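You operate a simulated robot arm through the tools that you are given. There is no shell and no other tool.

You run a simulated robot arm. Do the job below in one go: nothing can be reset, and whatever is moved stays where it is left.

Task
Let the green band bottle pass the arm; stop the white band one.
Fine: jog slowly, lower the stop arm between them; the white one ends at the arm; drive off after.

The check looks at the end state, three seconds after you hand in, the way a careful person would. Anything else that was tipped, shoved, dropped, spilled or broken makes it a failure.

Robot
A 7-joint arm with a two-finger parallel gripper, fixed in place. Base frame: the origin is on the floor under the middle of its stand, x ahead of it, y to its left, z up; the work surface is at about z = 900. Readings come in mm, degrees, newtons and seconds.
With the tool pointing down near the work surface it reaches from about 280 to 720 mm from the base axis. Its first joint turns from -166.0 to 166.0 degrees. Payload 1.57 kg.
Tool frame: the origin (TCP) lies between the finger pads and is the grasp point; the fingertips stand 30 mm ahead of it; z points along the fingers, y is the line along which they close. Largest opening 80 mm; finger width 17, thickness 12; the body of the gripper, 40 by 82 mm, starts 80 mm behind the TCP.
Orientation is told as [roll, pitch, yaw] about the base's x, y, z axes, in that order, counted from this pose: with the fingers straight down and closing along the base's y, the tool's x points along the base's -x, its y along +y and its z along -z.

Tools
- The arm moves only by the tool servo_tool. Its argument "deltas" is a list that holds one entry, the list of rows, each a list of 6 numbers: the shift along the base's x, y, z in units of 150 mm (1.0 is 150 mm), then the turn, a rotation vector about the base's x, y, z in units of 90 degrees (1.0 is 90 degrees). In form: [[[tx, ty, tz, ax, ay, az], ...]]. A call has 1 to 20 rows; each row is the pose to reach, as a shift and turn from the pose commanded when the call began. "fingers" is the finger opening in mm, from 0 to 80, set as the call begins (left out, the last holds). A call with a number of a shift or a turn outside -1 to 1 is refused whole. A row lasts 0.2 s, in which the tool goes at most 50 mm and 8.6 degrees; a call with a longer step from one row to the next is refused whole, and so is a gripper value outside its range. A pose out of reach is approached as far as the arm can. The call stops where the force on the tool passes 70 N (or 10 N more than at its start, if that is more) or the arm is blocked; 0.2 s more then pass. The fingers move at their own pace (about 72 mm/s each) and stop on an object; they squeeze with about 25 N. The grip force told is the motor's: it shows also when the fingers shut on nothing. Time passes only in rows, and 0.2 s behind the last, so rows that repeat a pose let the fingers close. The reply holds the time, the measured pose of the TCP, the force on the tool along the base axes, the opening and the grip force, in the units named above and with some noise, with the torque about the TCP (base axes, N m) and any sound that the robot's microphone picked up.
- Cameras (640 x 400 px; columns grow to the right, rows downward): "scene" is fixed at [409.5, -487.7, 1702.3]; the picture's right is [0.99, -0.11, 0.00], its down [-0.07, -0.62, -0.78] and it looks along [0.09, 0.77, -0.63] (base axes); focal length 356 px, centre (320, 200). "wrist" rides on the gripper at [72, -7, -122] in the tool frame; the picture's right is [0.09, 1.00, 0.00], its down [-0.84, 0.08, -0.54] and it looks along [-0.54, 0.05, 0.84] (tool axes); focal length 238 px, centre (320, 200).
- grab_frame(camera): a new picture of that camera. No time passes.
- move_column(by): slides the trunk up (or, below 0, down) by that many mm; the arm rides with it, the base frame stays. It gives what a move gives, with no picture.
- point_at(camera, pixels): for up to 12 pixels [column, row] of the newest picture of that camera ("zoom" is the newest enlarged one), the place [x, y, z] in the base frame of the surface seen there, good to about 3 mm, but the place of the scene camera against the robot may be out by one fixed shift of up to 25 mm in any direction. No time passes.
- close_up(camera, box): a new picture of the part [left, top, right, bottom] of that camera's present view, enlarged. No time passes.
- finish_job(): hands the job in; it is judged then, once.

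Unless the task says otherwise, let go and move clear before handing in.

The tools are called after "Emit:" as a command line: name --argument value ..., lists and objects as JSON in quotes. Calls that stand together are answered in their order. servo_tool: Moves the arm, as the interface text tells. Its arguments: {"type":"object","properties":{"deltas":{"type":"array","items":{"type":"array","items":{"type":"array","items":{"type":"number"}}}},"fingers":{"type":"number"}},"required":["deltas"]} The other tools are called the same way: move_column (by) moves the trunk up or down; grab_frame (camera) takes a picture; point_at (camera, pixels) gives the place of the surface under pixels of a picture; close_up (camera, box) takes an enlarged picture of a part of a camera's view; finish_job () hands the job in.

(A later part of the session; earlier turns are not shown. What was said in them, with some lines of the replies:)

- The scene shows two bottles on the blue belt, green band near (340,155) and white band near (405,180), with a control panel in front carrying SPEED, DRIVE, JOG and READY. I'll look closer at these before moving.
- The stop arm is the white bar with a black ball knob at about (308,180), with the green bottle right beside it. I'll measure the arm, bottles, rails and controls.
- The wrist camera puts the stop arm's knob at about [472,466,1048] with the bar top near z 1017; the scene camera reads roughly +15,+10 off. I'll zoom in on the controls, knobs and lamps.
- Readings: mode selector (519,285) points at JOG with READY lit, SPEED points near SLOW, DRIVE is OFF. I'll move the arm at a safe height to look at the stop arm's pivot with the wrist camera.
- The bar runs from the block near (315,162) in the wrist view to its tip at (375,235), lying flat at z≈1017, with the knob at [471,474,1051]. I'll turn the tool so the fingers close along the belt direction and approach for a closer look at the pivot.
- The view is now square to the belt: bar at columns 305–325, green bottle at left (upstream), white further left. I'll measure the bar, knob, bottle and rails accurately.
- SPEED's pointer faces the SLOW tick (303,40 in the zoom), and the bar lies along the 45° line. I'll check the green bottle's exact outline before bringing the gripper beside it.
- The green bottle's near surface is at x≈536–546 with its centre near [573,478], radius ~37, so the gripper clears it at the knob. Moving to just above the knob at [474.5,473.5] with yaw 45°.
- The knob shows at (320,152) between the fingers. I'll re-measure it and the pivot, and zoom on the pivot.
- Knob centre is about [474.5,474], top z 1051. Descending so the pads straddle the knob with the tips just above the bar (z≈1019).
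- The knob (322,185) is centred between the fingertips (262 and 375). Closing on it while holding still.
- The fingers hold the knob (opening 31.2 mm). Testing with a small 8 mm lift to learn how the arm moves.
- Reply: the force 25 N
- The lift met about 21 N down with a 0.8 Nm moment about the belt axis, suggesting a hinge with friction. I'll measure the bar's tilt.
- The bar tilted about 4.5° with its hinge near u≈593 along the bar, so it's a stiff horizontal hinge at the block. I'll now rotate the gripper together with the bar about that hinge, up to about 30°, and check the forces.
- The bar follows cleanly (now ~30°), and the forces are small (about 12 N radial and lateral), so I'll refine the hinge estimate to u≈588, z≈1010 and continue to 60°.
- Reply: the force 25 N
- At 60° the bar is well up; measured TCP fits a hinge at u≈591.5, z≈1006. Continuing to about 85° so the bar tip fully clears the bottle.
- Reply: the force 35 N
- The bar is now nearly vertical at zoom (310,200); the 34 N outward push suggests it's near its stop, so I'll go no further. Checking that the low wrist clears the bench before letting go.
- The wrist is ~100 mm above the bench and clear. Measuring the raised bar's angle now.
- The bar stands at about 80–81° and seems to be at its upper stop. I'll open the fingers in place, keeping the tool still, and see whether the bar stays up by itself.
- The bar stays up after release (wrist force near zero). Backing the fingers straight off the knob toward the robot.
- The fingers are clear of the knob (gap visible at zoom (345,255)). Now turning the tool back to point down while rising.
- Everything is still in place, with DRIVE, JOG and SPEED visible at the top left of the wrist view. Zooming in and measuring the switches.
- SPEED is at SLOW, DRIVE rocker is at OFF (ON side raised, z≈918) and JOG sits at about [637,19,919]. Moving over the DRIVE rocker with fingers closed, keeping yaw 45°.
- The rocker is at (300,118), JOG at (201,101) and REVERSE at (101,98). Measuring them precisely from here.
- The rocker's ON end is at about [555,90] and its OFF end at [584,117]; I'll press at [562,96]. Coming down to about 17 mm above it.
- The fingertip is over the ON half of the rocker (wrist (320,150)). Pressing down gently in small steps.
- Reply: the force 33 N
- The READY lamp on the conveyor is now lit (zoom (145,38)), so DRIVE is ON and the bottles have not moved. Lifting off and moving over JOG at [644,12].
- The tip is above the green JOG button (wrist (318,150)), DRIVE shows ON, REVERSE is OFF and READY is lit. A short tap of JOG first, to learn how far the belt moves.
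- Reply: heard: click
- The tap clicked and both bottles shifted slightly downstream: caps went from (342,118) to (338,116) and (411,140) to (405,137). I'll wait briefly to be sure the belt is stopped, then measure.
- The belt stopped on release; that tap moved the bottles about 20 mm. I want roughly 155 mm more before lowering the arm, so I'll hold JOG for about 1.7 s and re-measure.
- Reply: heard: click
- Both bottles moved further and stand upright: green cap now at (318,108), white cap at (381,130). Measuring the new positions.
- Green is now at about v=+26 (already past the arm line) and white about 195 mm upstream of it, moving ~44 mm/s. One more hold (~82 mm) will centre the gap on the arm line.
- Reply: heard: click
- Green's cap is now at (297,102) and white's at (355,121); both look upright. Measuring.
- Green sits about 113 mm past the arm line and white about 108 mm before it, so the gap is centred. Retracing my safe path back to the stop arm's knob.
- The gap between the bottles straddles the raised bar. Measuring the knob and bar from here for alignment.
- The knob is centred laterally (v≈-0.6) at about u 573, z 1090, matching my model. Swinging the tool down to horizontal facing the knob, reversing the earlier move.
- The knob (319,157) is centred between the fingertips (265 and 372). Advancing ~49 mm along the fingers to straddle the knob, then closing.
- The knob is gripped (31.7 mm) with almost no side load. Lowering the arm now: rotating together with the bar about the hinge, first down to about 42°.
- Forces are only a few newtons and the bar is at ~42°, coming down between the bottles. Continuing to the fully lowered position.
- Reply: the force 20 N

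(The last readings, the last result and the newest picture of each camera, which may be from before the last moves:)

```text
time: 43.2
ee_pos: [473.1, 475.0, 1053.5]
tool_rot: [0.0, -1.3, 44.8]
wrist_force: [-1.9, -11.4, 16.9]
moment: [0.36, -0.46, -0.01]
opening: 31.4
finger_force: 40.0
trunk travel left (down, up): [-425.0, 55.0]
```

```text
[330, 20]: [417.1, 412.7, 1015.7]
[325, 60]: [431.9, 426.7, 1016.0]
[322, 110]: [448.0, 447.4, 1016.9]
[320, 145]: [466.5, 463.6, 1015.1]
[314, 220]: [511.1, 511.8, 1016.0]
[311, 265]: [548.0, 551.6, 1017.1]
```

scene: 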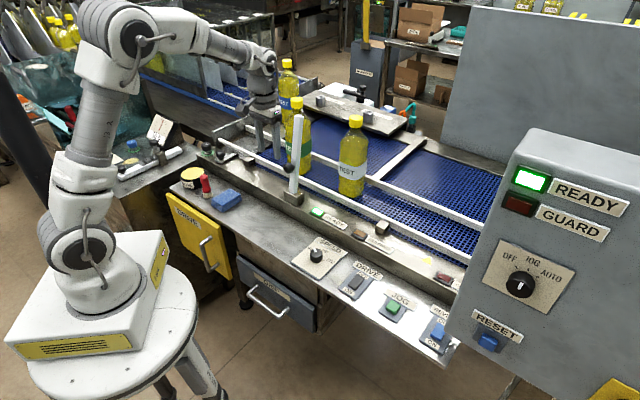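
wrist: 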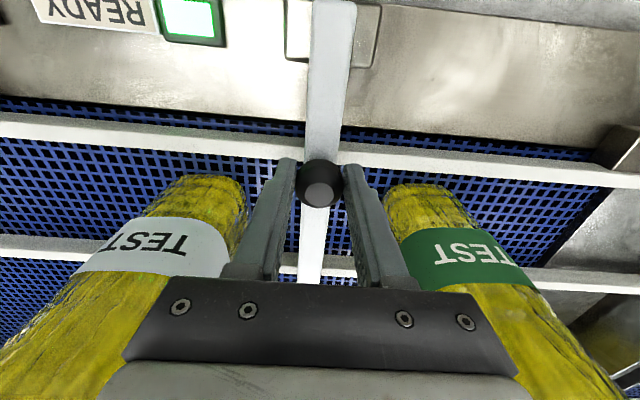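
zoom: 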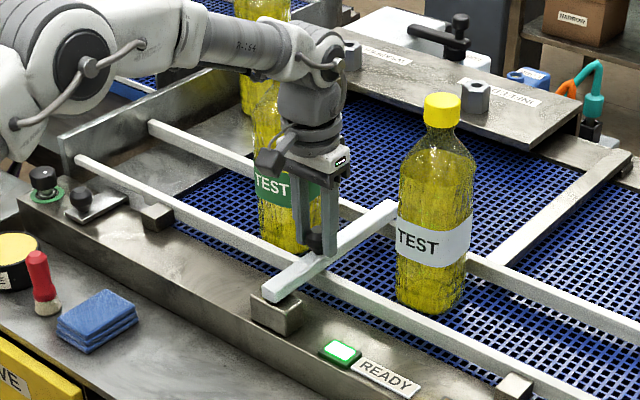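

The bar is level again (z≈1016 all along) between the two bottles, just as at the start. Opening the fingers, then rising straight up off the knob.

Emit:
servo_tool --deltas '[[[0, 0, 0, 0, 0, 0], [0, 0, 0, 0, 0, 0], [0, 0, 0, 0, 0, 0]]]' --fingers 54

Emit:
servo_tool --deltas '[[[0, 0, 0.1, 0, 0, 0], [0, 0, 0.2, 0, 0, 0], [0, 0, 0.35, 0, 0, 0], [0, 0, 0.5, 0, 0, 0], [-0.03, -0.03, 0.65, 0, 0, 0], [-0.06, -0.06, 0.8, 0, 0, 0]]]' --fingers 54

Emit:
grab_frame --camera "wrist"

Emit:
grab_frame --camera "scene"

```text
time: 44.0
ee_pos: [472.2, 476.8, 1051.7]
tool_rot: [0.1, -1.2, 44.9]
wrist_force: [-0.7, 0.4, 0.3]
moment: [-0.01, -0.04, -0.01]
opening: 53.9
finger_force: 0.0
trunk travel left (down, up): [-425.0, 55.0]
```

```text
time: 45.4
ee_pos: [464.5, 468.0, 1170.7]
tool_rot: [0.0, -1.2, 45.0]
wrist_force: [-0.2, -0.3, -0.4]
moment: [0.01, 0.02, 0.03]
opening: 54.2
finger_force: 0.0
trunk travel left (down, up): [-425.0, 55.0]
```

```text
taken
```

wrist: 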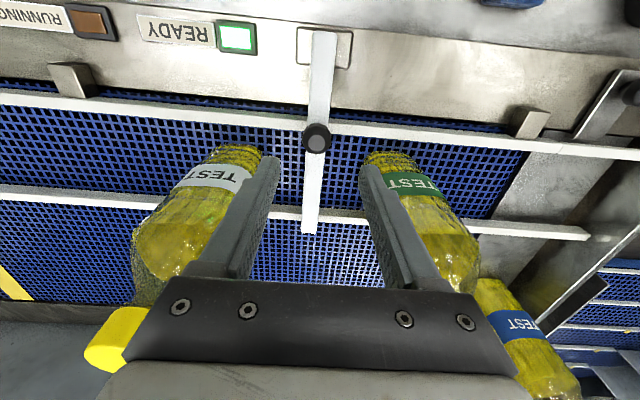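

```text
taken
```

scene: 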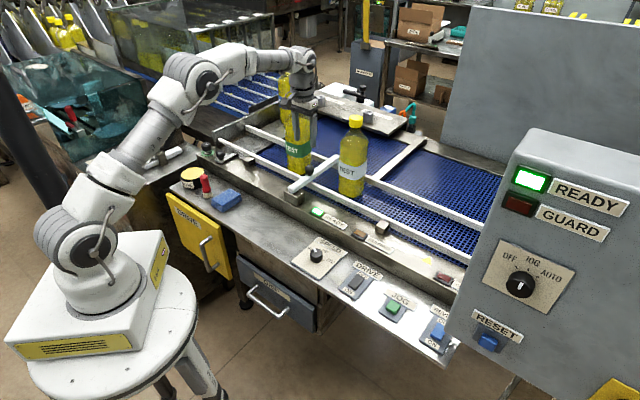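

The arm lies lowered with white on the upstream side (wrist (230,180)) and green on the downstream side (wrist (400,180)). Measuring the gaps before the final jog.

Emit:
point_at --camera "wrist" --pixels '[[255, 158], [240, 152], [225, 158], [215, 180], [245, 178], [375, 160], [395, 158], [410, 185], [316, 140], [313, 215], [300, 165], [470, 200]]'

Emit:
close_up --camera "wrist" --box '[120, 90, 500, 290]'

Emit:
close_up --camera "scene" --box '[240, 80, 400, 220]'

```text
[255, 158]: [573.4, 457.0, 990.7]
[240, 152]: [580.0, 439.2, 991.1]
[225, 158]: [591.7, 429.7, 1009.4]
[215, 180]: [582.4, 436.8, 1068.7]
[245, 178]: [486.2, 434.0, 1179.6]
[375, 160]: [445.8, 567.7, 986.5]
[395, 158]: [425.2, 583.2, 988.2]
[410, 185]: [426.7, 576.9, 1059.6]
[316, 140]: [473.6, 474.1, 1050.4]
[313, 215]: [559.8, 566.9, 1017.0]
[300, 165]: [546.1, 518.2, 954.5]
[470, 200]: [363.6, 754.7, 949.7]
```

```text
1.68 times, centred on (310, 190) of wrist
```

zoom: 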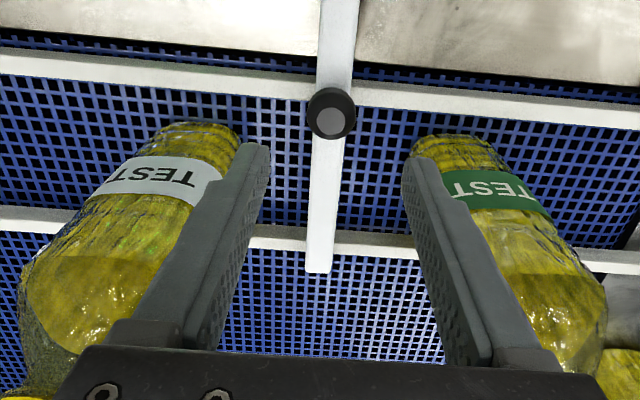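

```text
2.86 times, centred on (320, 150) of scene
```

zoom: 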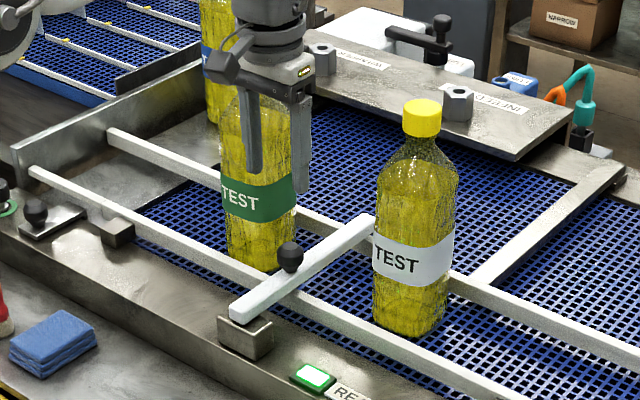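

White is about 59 mm short of the bar and green well past it. Closing the fingers and retreating toward the robot first, then back to the controls.

Emit:
servo_tool --deltas '[[[-0.12, -0.12, 0.03, 0, 0, 0], [-0.24, -0.24, 0.06, -0.004, 0.004, 0], [-0.36, -0.36, 0.09, -0.009, 0.009, 0], [-0.47, -0.47, 0.1, -0.009, 0.009, 0]]]' --fingers 0

Emit:
servo_tool --deltas '[[[0.08, -0.14, -0.03, 0, 0, 0], [0.17, -0.28, -0.06, 0, 0, 0], [0.26, -0.42, -0.1, 0, 0, 0], [0.35, -0.56, -0.15, 0, 0, 0], [0.43, -0.7, -0.2, 0, 0, 0], [0.51, -0.82, -0.25, 0, 0, 0]]]' --fingers 0

Emit:
servo_tool --deltas '[[[0.08, -0.14, -0.03, 0, 0, 0], [0.17, -0.28, -0.06, 0, 0, 0], [0.26, -0.42, -0.1, 0, 0, 0], [0.35, -0.56, -0.15, 0, 0, 0], [0.43, -0.7, -0.2, 0, 0, 0], [0.51, -0.82, -0.25, 0, 0, 0]]]' --fingers 0

Emit:
grab_frame --camera "scene"

Emit:
grab_frame --camera "wrist"

```text
time: 46.4
ee_pos: [394.7, 396.4, 1186.0]
tool_rot: [0.0, 0.0, 44.9]
wrist_force: [-0.4, -0.1, -0.6]
moment: [0.01, 0.03, -0.01]
opening: 0.0
finger_force: 21.2
trunk travel left (down, up): [-425.0, 55.0]
```

```text
time: 47.8
ee_pos: [471.4, 273.3, 1146.8]
tool_rot: [0.0, 0.0, 44.9]
wrist_force: [-0.6, 0.0, -0.6]
moment: [0.01, 0.02, -0.01]
opening: 0.1
finger_force: 21.4
trunk travel left (down, up): [-425.0, 55.0]
```

```text
time: 49.2
ee_pos: [547.1, 149.9, 1110.7]
tool_rot: [0.0, 0.0, 44.9]
wrist_force: [-0.4, -0.2, -0.1]
moment: [0.03, 0.02, 0.0]
opening: 0.0
finger_force: 20.7
trunk travel left (down, up): [-425.0, 55.0]
```

```text
taken
```

scene: 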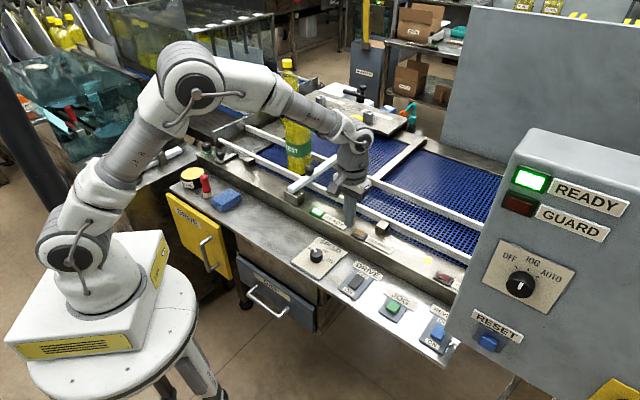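

```text
taken
```

wrist: 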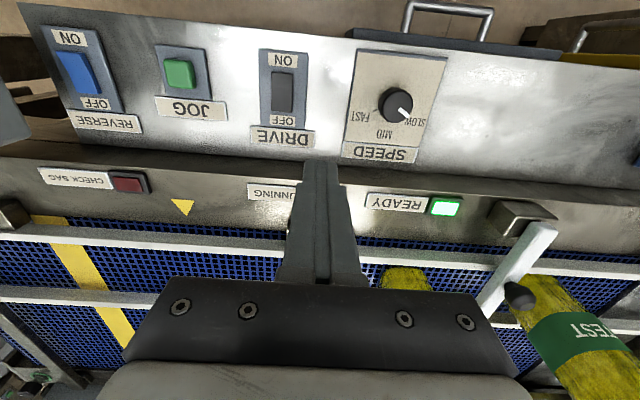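

Bar and bottles are unchanged and READY is still lit. Going down to the JOG hover pose.

Emit:
servo_tool --deltas '[[[0.12, -0.16, 0, 0, 0, 0], [0.24, -0.32, 0, 0, 0, 0], [0.36, -0.48, -0.07, 0, 0, 0], [0.46, -0.64, -0.22, 0, 0, 0], [0.56, -0.8, -0.42, 0, 0, 0], [0.65, -0.918, -0.62, 0, 0, 0], [0.65, -0.918, -0.82, 0, 0, 0], [0.65, -0.918, -0.97, 0, 0, 0]]]' --fingers 0

Emit:
grab_frame --camera "scene"

Emit:
grab_frame --camera "wrist"

Emit:
close_up --camera "scene" --box '[240, 80, 400, 220]'

```text
time: 51.0
ee_pos: [645.1, 12.5, 964.5]
tool_rot: [0.0, 0.0, 44.9]
wrist_force: [0.1, 0.4, 0.1]
moment: [-0.06, 0.0, -0.03]
opening: 0.2
finger_force: 20.9
trunk travel left (down, up): [-425.0, 55.0]
```

```text
taken
```

scene: 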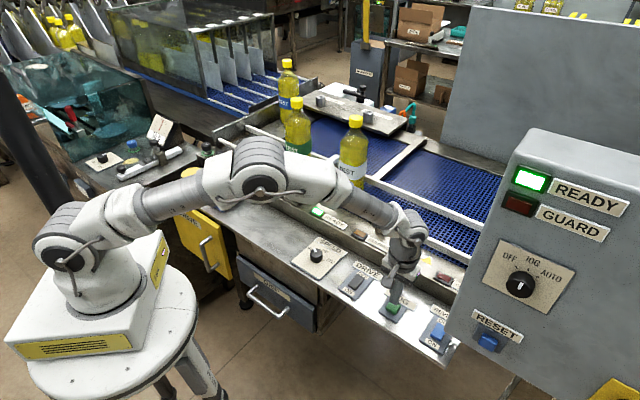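

```text
taken
```

wrist: 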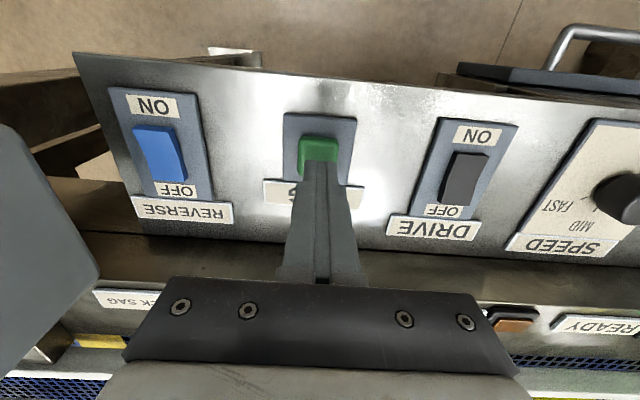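

```text
2.86 times, centred on (320, 150) of scene
```

zoom: 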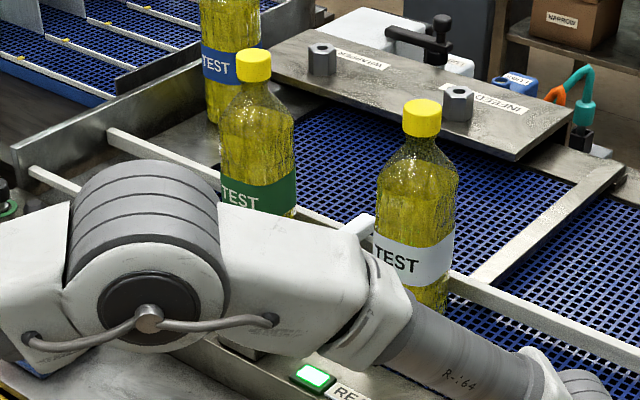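

The pose matches the earlier JOG hover. Jogging about 47 mm now, leaving roughly 10 mm before white touches the arm.

Emit:
servo_tool --deltas '[[[0, 0, -0.09, 0, 0, 0], [0, 0, -0.12, 0, 0, 0], [0, 0, -0.135, 0, 0, 0], [0, 0, -0.135, 0, 0, 0], [0, 0, -0.135, 0, 0, 0], [0, 0, -0.135, 0, 0, 0], [0, 0, -0.08, 0, 0, 0], [0, 0, 0, 0, 0, 0]]]' --fingers 0

Emit:
grab_frame --camera "scene"

Emit:
close_up --camera "scene" --box '[240, 80, 400, 220]'

Emit:
point_at --camera "scene" --pixels '[[285, 97], [285, 99], [286, 101], [340, 115], [340, 118], [341, 119], [338, 160]]'

```text
time: 52.8
ee_pos: [645.3, 12.7, 964.6]
tool_rot: [-0.1, 0.0, 44.9]
wrist_force: [-0.3, -0.6, 0.0]
moment: [0.01, 0.0, 0.03]
opening: 0.3
finger_force: 21.7
trunk travel left (down, up): [-425.0, 55.0]
heard: click
```

```text
taken
```

scene: 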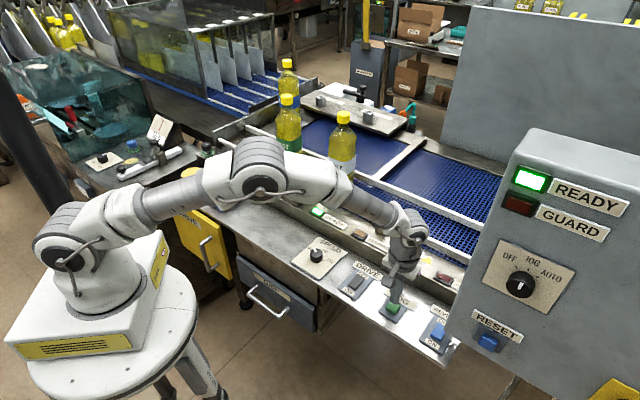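

```text
2.86 times, centred on (320, 150) of scene
```

zoom: 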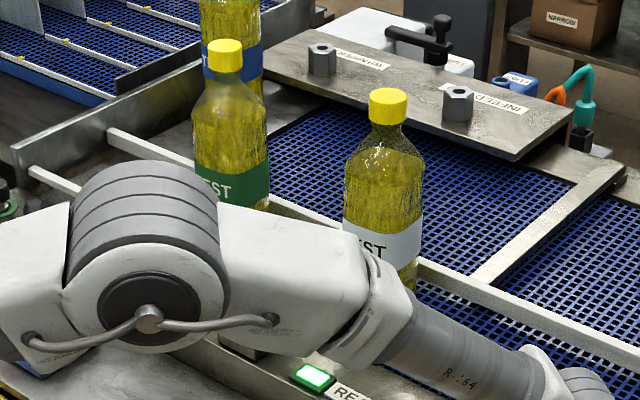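

```text
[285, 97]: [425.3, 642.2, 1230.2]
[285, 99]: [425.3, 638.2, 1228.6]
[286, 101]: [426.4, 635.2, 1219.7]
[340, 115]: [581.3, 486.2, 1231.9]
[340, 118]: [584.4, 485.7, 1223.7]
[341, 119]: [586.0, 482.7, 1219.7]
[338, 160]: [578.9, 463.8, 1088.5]
```

White is now about 10 mm short of the bar (cap front moved 49 mm). A short tap next.

Emit:
servo_tool --deltas '[[[0, 0, -0.09, 0, 0, 0], [0, 0, -0.13, 0, 0, 0], [0, 0, -0.08, 0, 0, 0], [0, 0, 0, 0, 0, 0]]]' --fingers 0

Emit:
grab_frame --camera "scene"

Emit:
close_up --camera "scene" --box '[240, 80, 400, 220]'

Emit:
point_at --camera "scene" --pixels '[[282, 97], [283, 99], [338, 115], [338, 117], [338, 118]]'

```text
time: 53.8
ee_pos: [645.1, 12.0, 966.0]
tool_rot: [0.0, 0.0, 44.9]
wrist_force: [0.3, 0.1, -0.9]
moment: [0.0, 0.0, 0.0]
opening: 0.0
finger_force: 20.9
trunk travel left (down, up): [-425.0, 55.0]
heard: click
```

```text
taken
```

scene: 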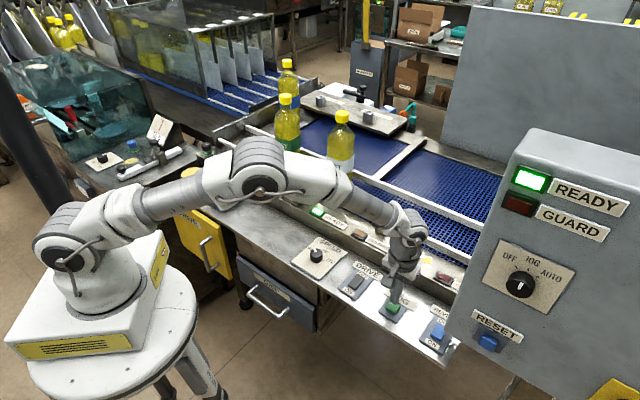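

```text
2.86 times, centred on (320, 150) of scene
```

zoom: 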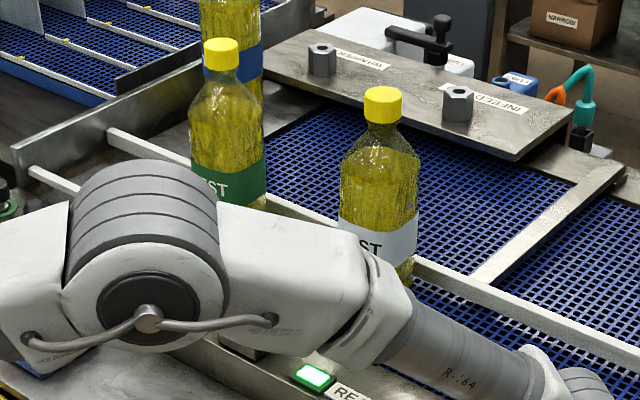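

```text
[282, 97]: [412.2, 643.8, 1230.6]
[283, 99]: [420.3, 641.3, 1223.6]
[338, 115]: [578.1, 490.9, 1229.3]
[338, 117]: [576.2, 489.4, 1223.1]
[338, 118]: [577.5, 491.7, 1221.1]
```

That tap moved both about 7 mm, leaving ~3 mm. Another identical tap should bring white to the bar; I'll compare white's shift to green's to confirm contact.

Emit:
servo_tool --deltas '[[[0, 0, -0.09, 0, 0, 0], [0, 0, -0.13, 0, 0, 0], [0, 0, -0.08, 0, 0, 0], [0, 0, 0, 0, 0, 0]]]' --fingers 0

Emit:
grab_frame --camera "scene"

Emit:
close_up --camera "scene" --box '[240, 80, 400, 220]'

Emit:
point_at --camera "scene" --pixels '[[281, 97], [281, 99], [337, 115], [337, 117]]'

```text
time: 54.8
ee_pos: [645.6, 12.7, 965.3]
tool_rot: [0.0, 0.0, 44.8]
wrist_force: [-0.4, 0.2, -0.1]
moment: [0.02, 0.0, 0.0]
opening: 0.0
finger_force: 21.0
trunk travel left (down, up): [-425.0, 55.0]
heard: click
```

```text
taken
```

scene: 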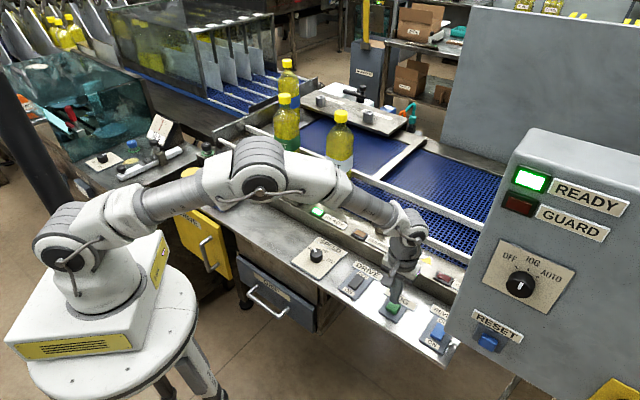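

```text
2.86 times, centred on (320, 150) of scene
```

zoom: 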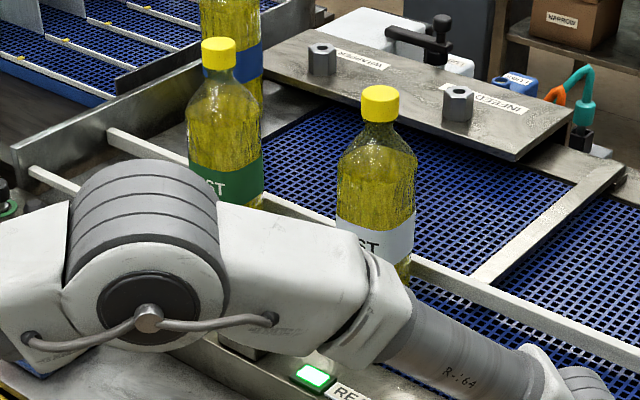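

```text
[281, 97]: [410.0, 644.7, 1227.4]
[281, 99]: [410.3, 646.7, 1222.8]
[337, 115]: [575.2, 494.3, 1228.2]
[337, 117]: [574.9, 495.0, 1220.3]
```

White moved to about (340,115) and green to (284,97), both by a small, similar amount. I'll take tight close-ups as a baseline to compare the next tap.

Emit:
close_up --camera "scene" --box '[320, 100, 360, 125]'

Emit:
close_up --camera "scene" --box '[265, 85, 305, 110]'

Emit:
servo_tool --deltas '[[[0, 0, -0.09, 0, 0, 0], [0, 0, -0.135, 0, 0, 0], [0, 0, -0.08, 0, 0, 0], [0, 0, 0, 0, 0, 0]]]' --fingers 0

Emit:
close_up --camera "scene" --box '[320, 100, 360, 125]'

Emit:
close_up --camera "scene" --box '[265, 85, 305, 110]'

```text
16.00 times, centred on (340, 112) of scene
```

zoom: 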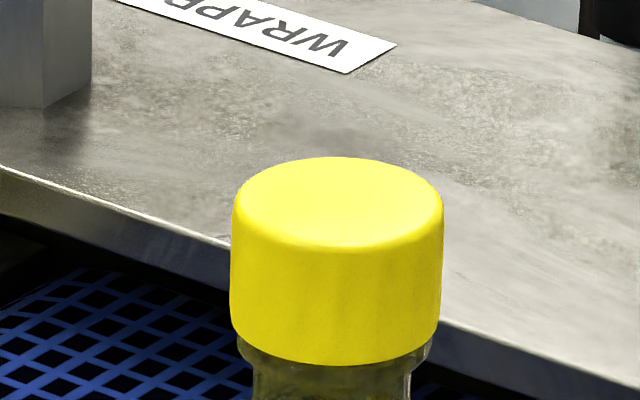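

```text
16.00 times, centred on (285, 98) of scene
```

zoom: 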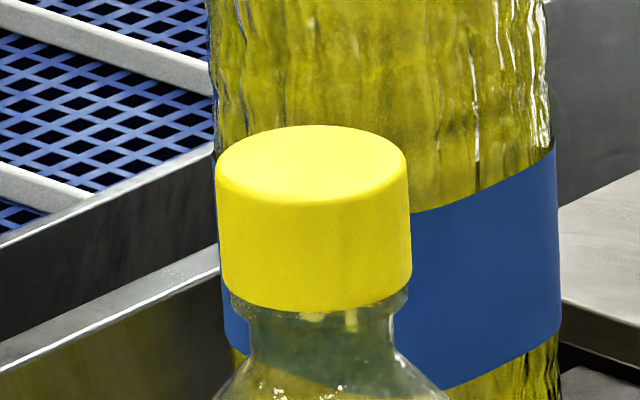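

```text
time: 55.8
ee_pos: [645.2, 11.8, 964.5]
tool_rot: [0.0, 0.0, 44.9]
wrist_force: [-0.5, -1.0, -0.6]
moment: [-0.03, 0.01, -0.01]
opening: 0.0
finger_force: 21.6
trunk travel left (down, up): [-425.0, 55.0]
heard: click
```

```text
16.00 times, centred on (340, 112) of scene
```

zoom: 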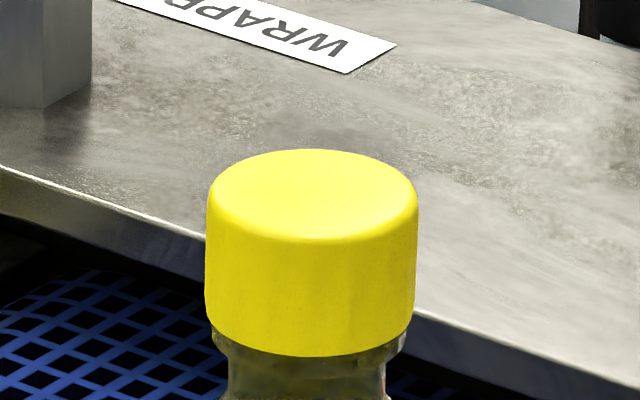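

```text
16.00 times, centred on (285, 98) of scene
```

zoom: 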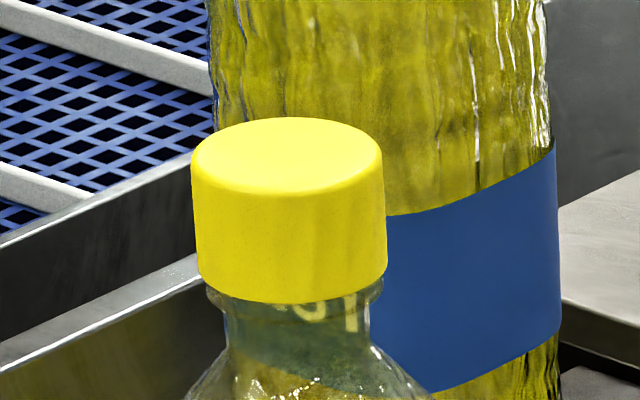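

White moved about the same as green (25 px each at 16×), so it isn't touching yet. Measuring the positions again.

Emit:
grab_frame --camera "scene"

Emit:
point_at --camera "scene" --pixels '[[339.6, 117], [339.6, 118], [339.6, 119], [283, 102], [283, 103], [339, 150], [330, 135], [345, 150], [350, 145]]'

Emit:
close_up --camera "scene" --box '[290, 130, 380, 200]'

```text
taken
```

scene: 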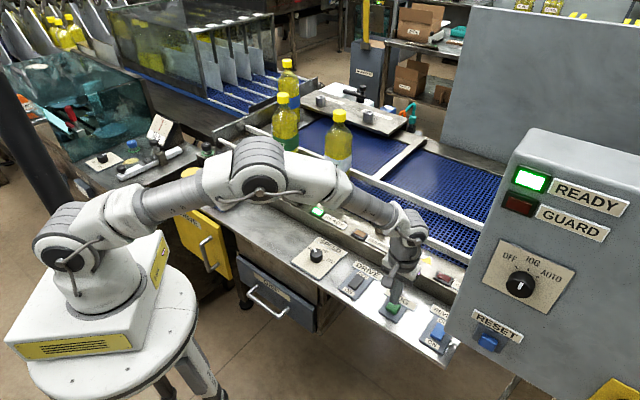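

```text
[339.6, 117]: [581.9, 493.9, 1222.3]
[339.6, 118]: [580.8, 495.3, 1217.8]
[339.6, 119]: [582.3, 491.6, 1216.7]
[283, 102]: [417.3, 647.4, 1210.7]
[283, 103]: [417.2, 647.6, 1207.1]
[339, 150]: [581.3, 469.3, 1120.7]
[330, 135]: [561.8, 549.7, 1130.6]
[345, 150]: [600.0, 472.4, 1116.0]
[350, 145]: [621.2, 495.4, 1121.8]
```

```text
5.71 times, centred on (335, 165) of scene
```

zoom: 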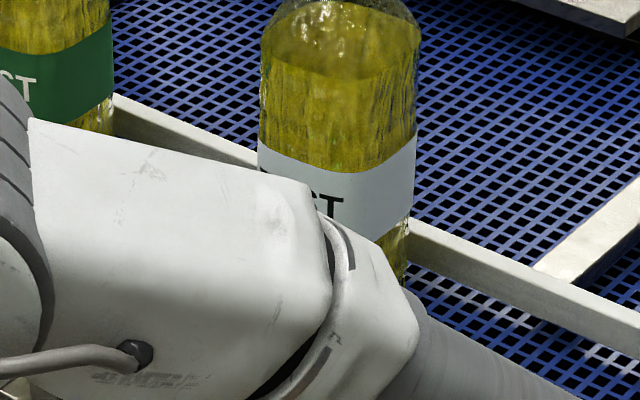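

White's centre is now about 49 mm from the arm's centreline, i.e. about 1 mm from touching. One more short tap and compare.

Emit:
servo_tool --deltas '[[[0, 0, -0.09, 0, 0, 0], [0, 0, -0.135, 0, 0, 0], [0, 0, -0.08, 0, 0, 0], [0, 0, 0, 0, 0, 0]]]' --fingers 0

Emit:
close_up --camera "scene" --box '[320, 100, 360, 125]'

Emit:
close_up --camera "scene" --box '[265, 85, 305, 110]'

```text
time: 56.8
ee_pos: [646.2, 11.6, 966.3]
tool_rot: [0.0, 0.1, 44.8]
wrist_force: [0.1, 0.0, 0.4]
moment: [-0.01, -0.04, -0.01]
opening: 0.0
finger_force: 21.7
trunk travel left (down, up): [-425.0, 55.0]
heard: click
```

```text
16.00 times, centred on (340, 112) of scene
```

zoom: 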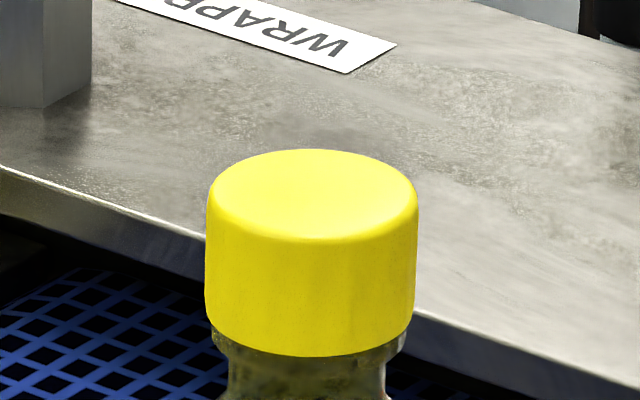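

```text
16.00 times, centred on (285, 98) of scene
```

zoom: 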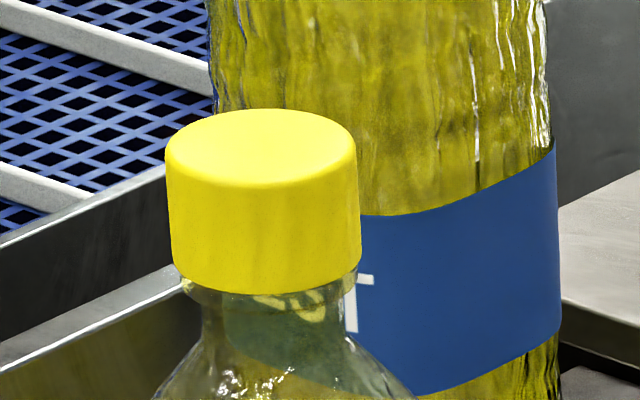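

White's cap hasn't moved (still 313 px) while green advanced 26 px, so white is stopped at the arm and upright. Now lifting off JOG and moving over the OFF half of the DRIVE rocker.

Emit:
servo_tool --deltas '[[[0, 0, 0.13, 0, 0, 0], [-0.11, 0.16, 0.13, 0, 0, 0], [-0.22, 0.32, 0.13, 0, 0, 0], [-0.33, 0.48, 0.13, 0, 0, 0], [-0.456, 0.656, 0.13, 0, 0, 0], [-0.456, 0.656, 0.02, 0, 0, 0]]]' --fingers 0

Emit:
grab_frame --camera "wrist"

Emit:
close_up --camera "scene" --box '[290, 200, 460, 330]'

Emit:
grab_frame --camera "scene"

```text
time: 58.2
ee_pos: [576.6, 111.9, 967.9]
tool_rot: [0.1, 0.0, 44.8]
wrist_force: [0.1, 0.0, -0.9]
moment: [-0.01, 0.03, 0.0]
opening: 0.0
finger_force: 21.0
trunk travel left (down, up): [-425.0, 55.0]
```

```text
taken
```

wrist: 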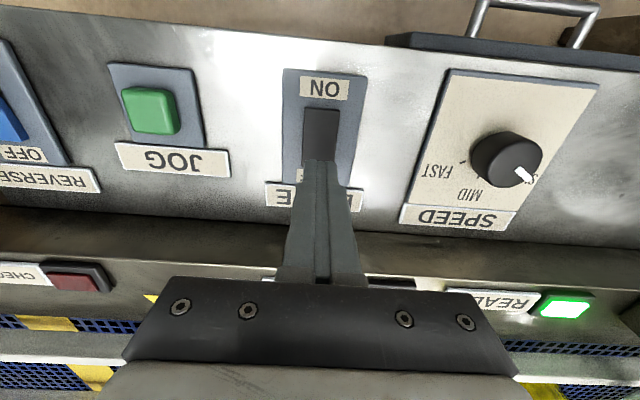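

```text
3.08 times, centred on (375, 265) of scene
```

zoom: 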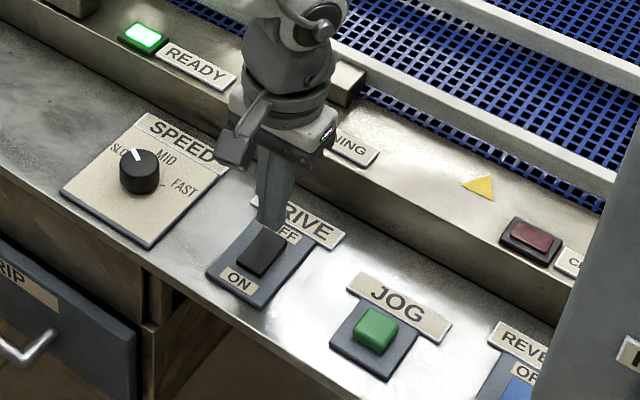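

```text
taken
```

scene: 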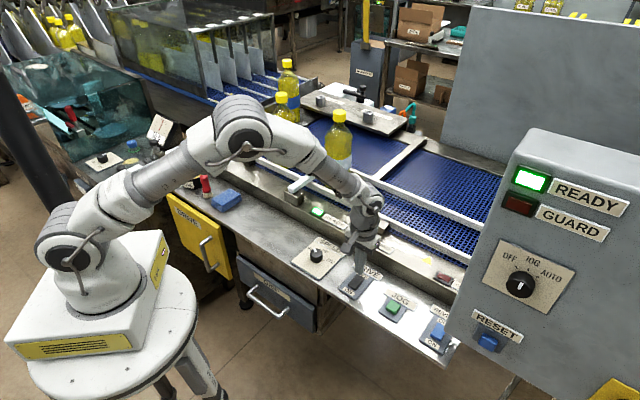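

The tip is over the OFF half of the rocker (wrist (320,165)). Pressing down gently.

Emit:
servo_tool --deltas '[[[0.003, 0.0, -0.08, 0, 0, 0], [0.003, 0.0, -0.11, 0, 0, 0], [0.003, 0.0, -0.13, 0, 0, 0], [0.003, 0.0, -0.145, 0, 0, 0], [0.003, 0.0, -0.16, 0, 0, 0], [0.003, 0.0, -0.17, 0, 0, 0]]]' --fingers 0

Emit:
close_up --camera "scene" --box '[290, 200, 460, 330]'

Emit:
grab_frame --camera "scene"

```text
time: 59.6
ee_pos: [577.1, 111.0, 946.4]
tool_rot: [-0.2, -0.2, 44.9]
wrist_force: [-4.6, 1.7, 19.5]
moment: [-0.09, 0.31, 0.01]
opening: 0.1
finger_force: 21.2
trunk travel left (down, up): [-425.0, 55.0]
```

```text
3.08 times, centred on (375, 265) of scene
```

zoom: 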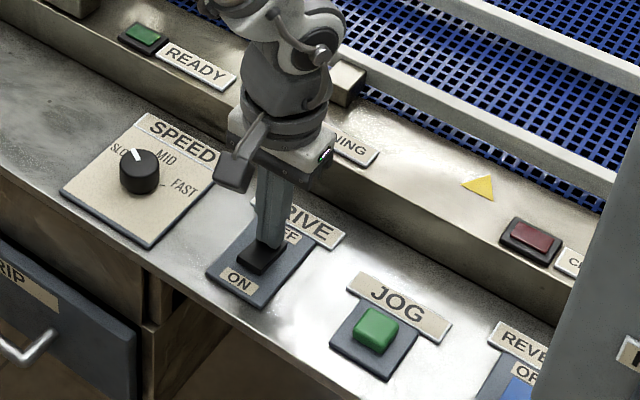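

```text
taken
```

scene: 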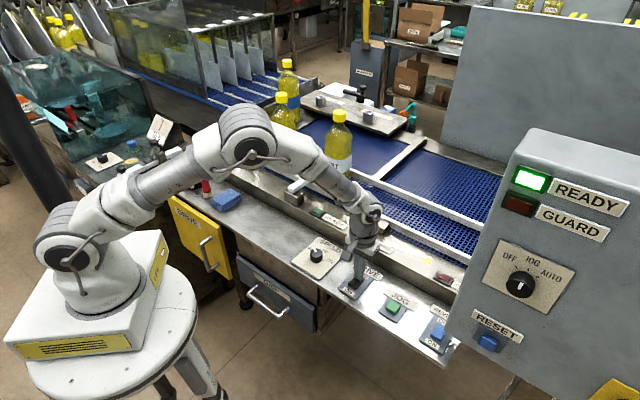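

The READY lamp has gone out, so DRIVE is OFF. Lifting away and moving clear to inspect the whole scene.

Emit:
servo_tool --deltas '[[[0, 0, 0.13, 0, 0, 0], [0, 0, 0.3, 0, 0, 0], [0, 0, 0.48, 0, 0, 0], [-0.05, 0, 0.66, 0, 0, 0], [-0.15, 0, 0.84, 0, 0, 0], [-0.25, 0, 0.98, 0, 0, 0]]]' --fingers 0

Emit:
servo_tool --deltas '[[[-0.15, 0, 0.15, 0, 0, 0], [-0.3, 0, 0.3, 0, 0, 0], [-0.45, 0, 0.45, 0, 0, 0], [-0.6, 0, 0.6, 0, 0, 0], [-0.75, 0, 0.75, 0, 0, 0]]]' --fingers 0

Emit:
grab_frame --camera "scene"

Emit:
grab_frame --camera "wrist"

Emit:
close_up --camera "scene" --box '[220, 50, 420, 210]'

Emit:
close_up --camera "scene" --box '[290, 200, 460, 350]'

```text
time: 61.0
ee_pos: [540.1, 111.6, 1089.5]
tool_rot: [0.0, 0.1, 44.9]
wrist_force: [0.2, -0.6, -0.3]
moment: [-0.02, 0.01, 0.02]
opening: 0.2
finger_force: 21.1
trunk travel left (down, up): [-425.0, 55.0]
```

```text
time: 62.2
ee_pos: [427.6, 109.6, 1202.9]
tool_rot: [0.1, -0.1, 44.8]
wrist_force: [-0.1, 1.0, -0.4]
moment: [0.0, 0.01, 0.0]
opening: 0.0
finger_force: 21.8
trunk travel left (down, up): [-425.0, 55.0]
```

```text
taken
```

scene: 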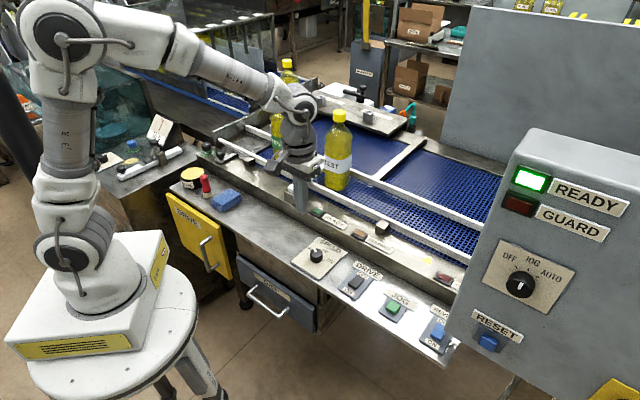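

```text
taken
```

wrist: 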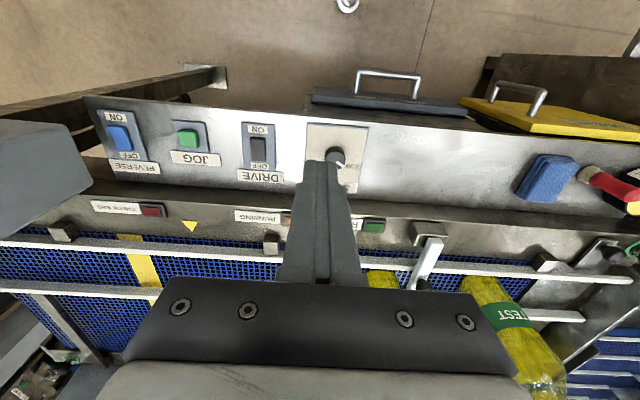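

```text
2.50 times, centred on (320, 130) of scene
```

zoom: 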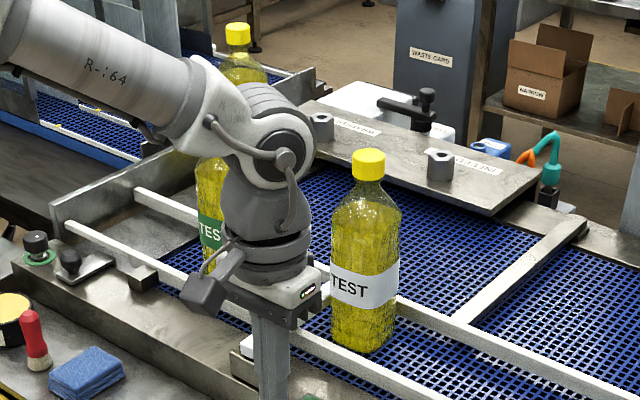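

```text
2.67 times, centred on (375, 275) of scene
```

zoom: 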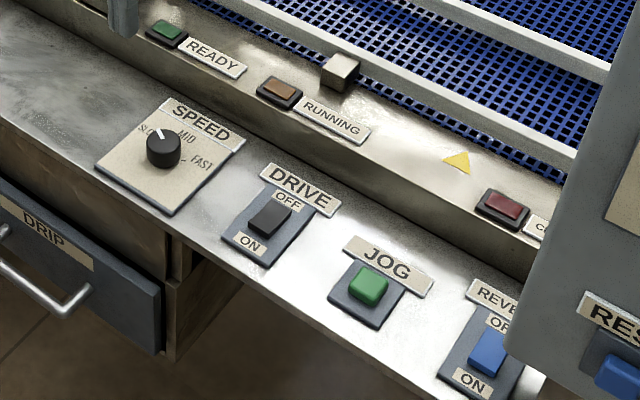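

DRIVE reads OFF and READY is dark. Moving the arm further aside so the scene camera sees the stop arm and both bottles.

Emit:
servo_tool --deltas '[[[-0.1, -0.15, 0.12, 0, 0, 0], [-0.2, -0.3, 0.24, 0, 0, 0], [-0.3, -0.45, 0.36, 0, 0, 0], [-0.4, -0.6, 0.48, 0, 0, 0], [-0.5, -0.75, 0.6, 0, 0, 0]]]' --fingers 40

Emit:
grab_frame --camera "scene"

Emit:
close_up --camera "scene" --box '[220, 60, 400, 210]'

Emit:
close_up --camera "scene" --box '[270, 130, 370, 210]'

```text
time: 63.4
ee_pos: [353.1, -1.2, 1292.0]
tool_rot: [0.0, 0.0, 44.9]
wrist_force: [0.1, 0.3, 0.1]
moment: [0.0, -0.01, 0.01]
opening: 39.9
finger_force: 0.0
trunk travel left (down, up): [-425.0, 55.0]
```

```text
taken
```

scene: 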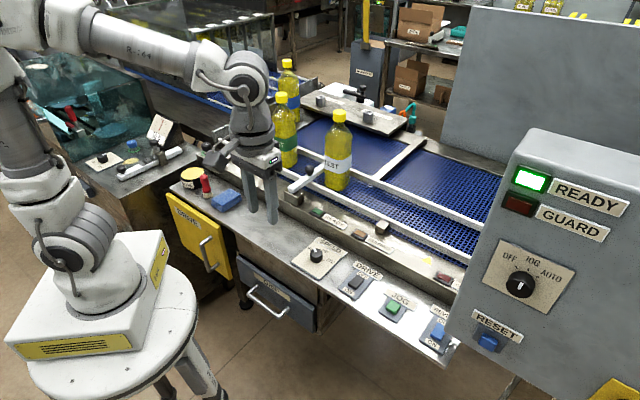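

```text
2.67 times, centred on (310, 135) of scene
```

zoom: 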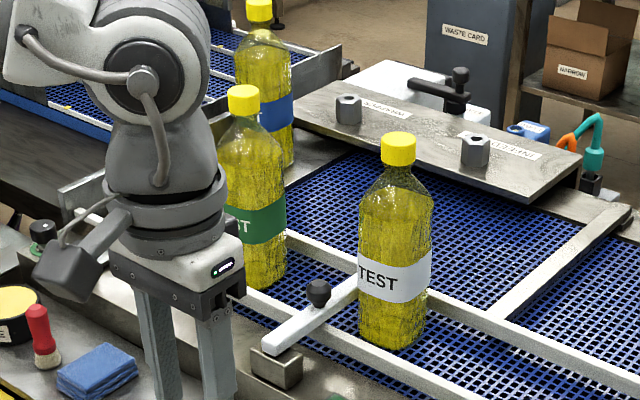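

```text
5.00 times, centred on (320, 170) of scene
```

zoom: 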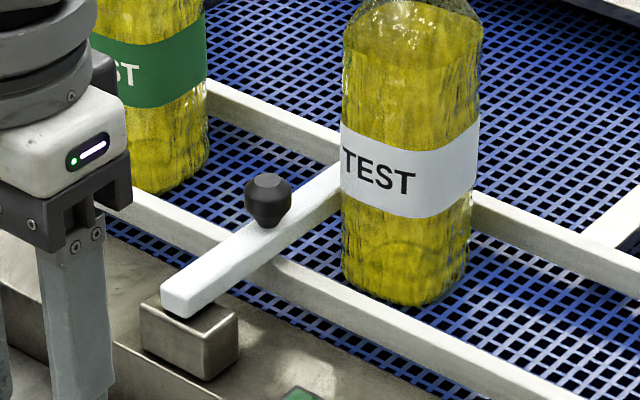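

The final view shows white (340,150) upright against the lowered stop arm, and green (285,130) upright past it. The blue bottle hasn't moved, DRIVE is OFF and READY is dark. The gripper is empty and clear, so I'm handing in.

Emit:
finish_job

```text
The job is handed in.
```

The green band bottle is past the stop arm, and the white band bottle is stopped against it. Both were upright in the last picture I took before handing in. I haven't seen the result of the check.

- **Jogging:** I left SPEED at SLOW and turned DRIVE on. I raised the arm, which stayed up on its own, and jogged until the gap between the two bottles was at the arm.
- **Stopping the white one:** I lowered the arm between the bottles and jogged in short taps. On the last tap the green bottle moved and the white one did not, so the white one is at the arm.
- **Finish:** I turned DRIVE off and its READY lamp went dark. The gripper is empty and clear of the line. The blue band bottle at the end of the line was not moved.
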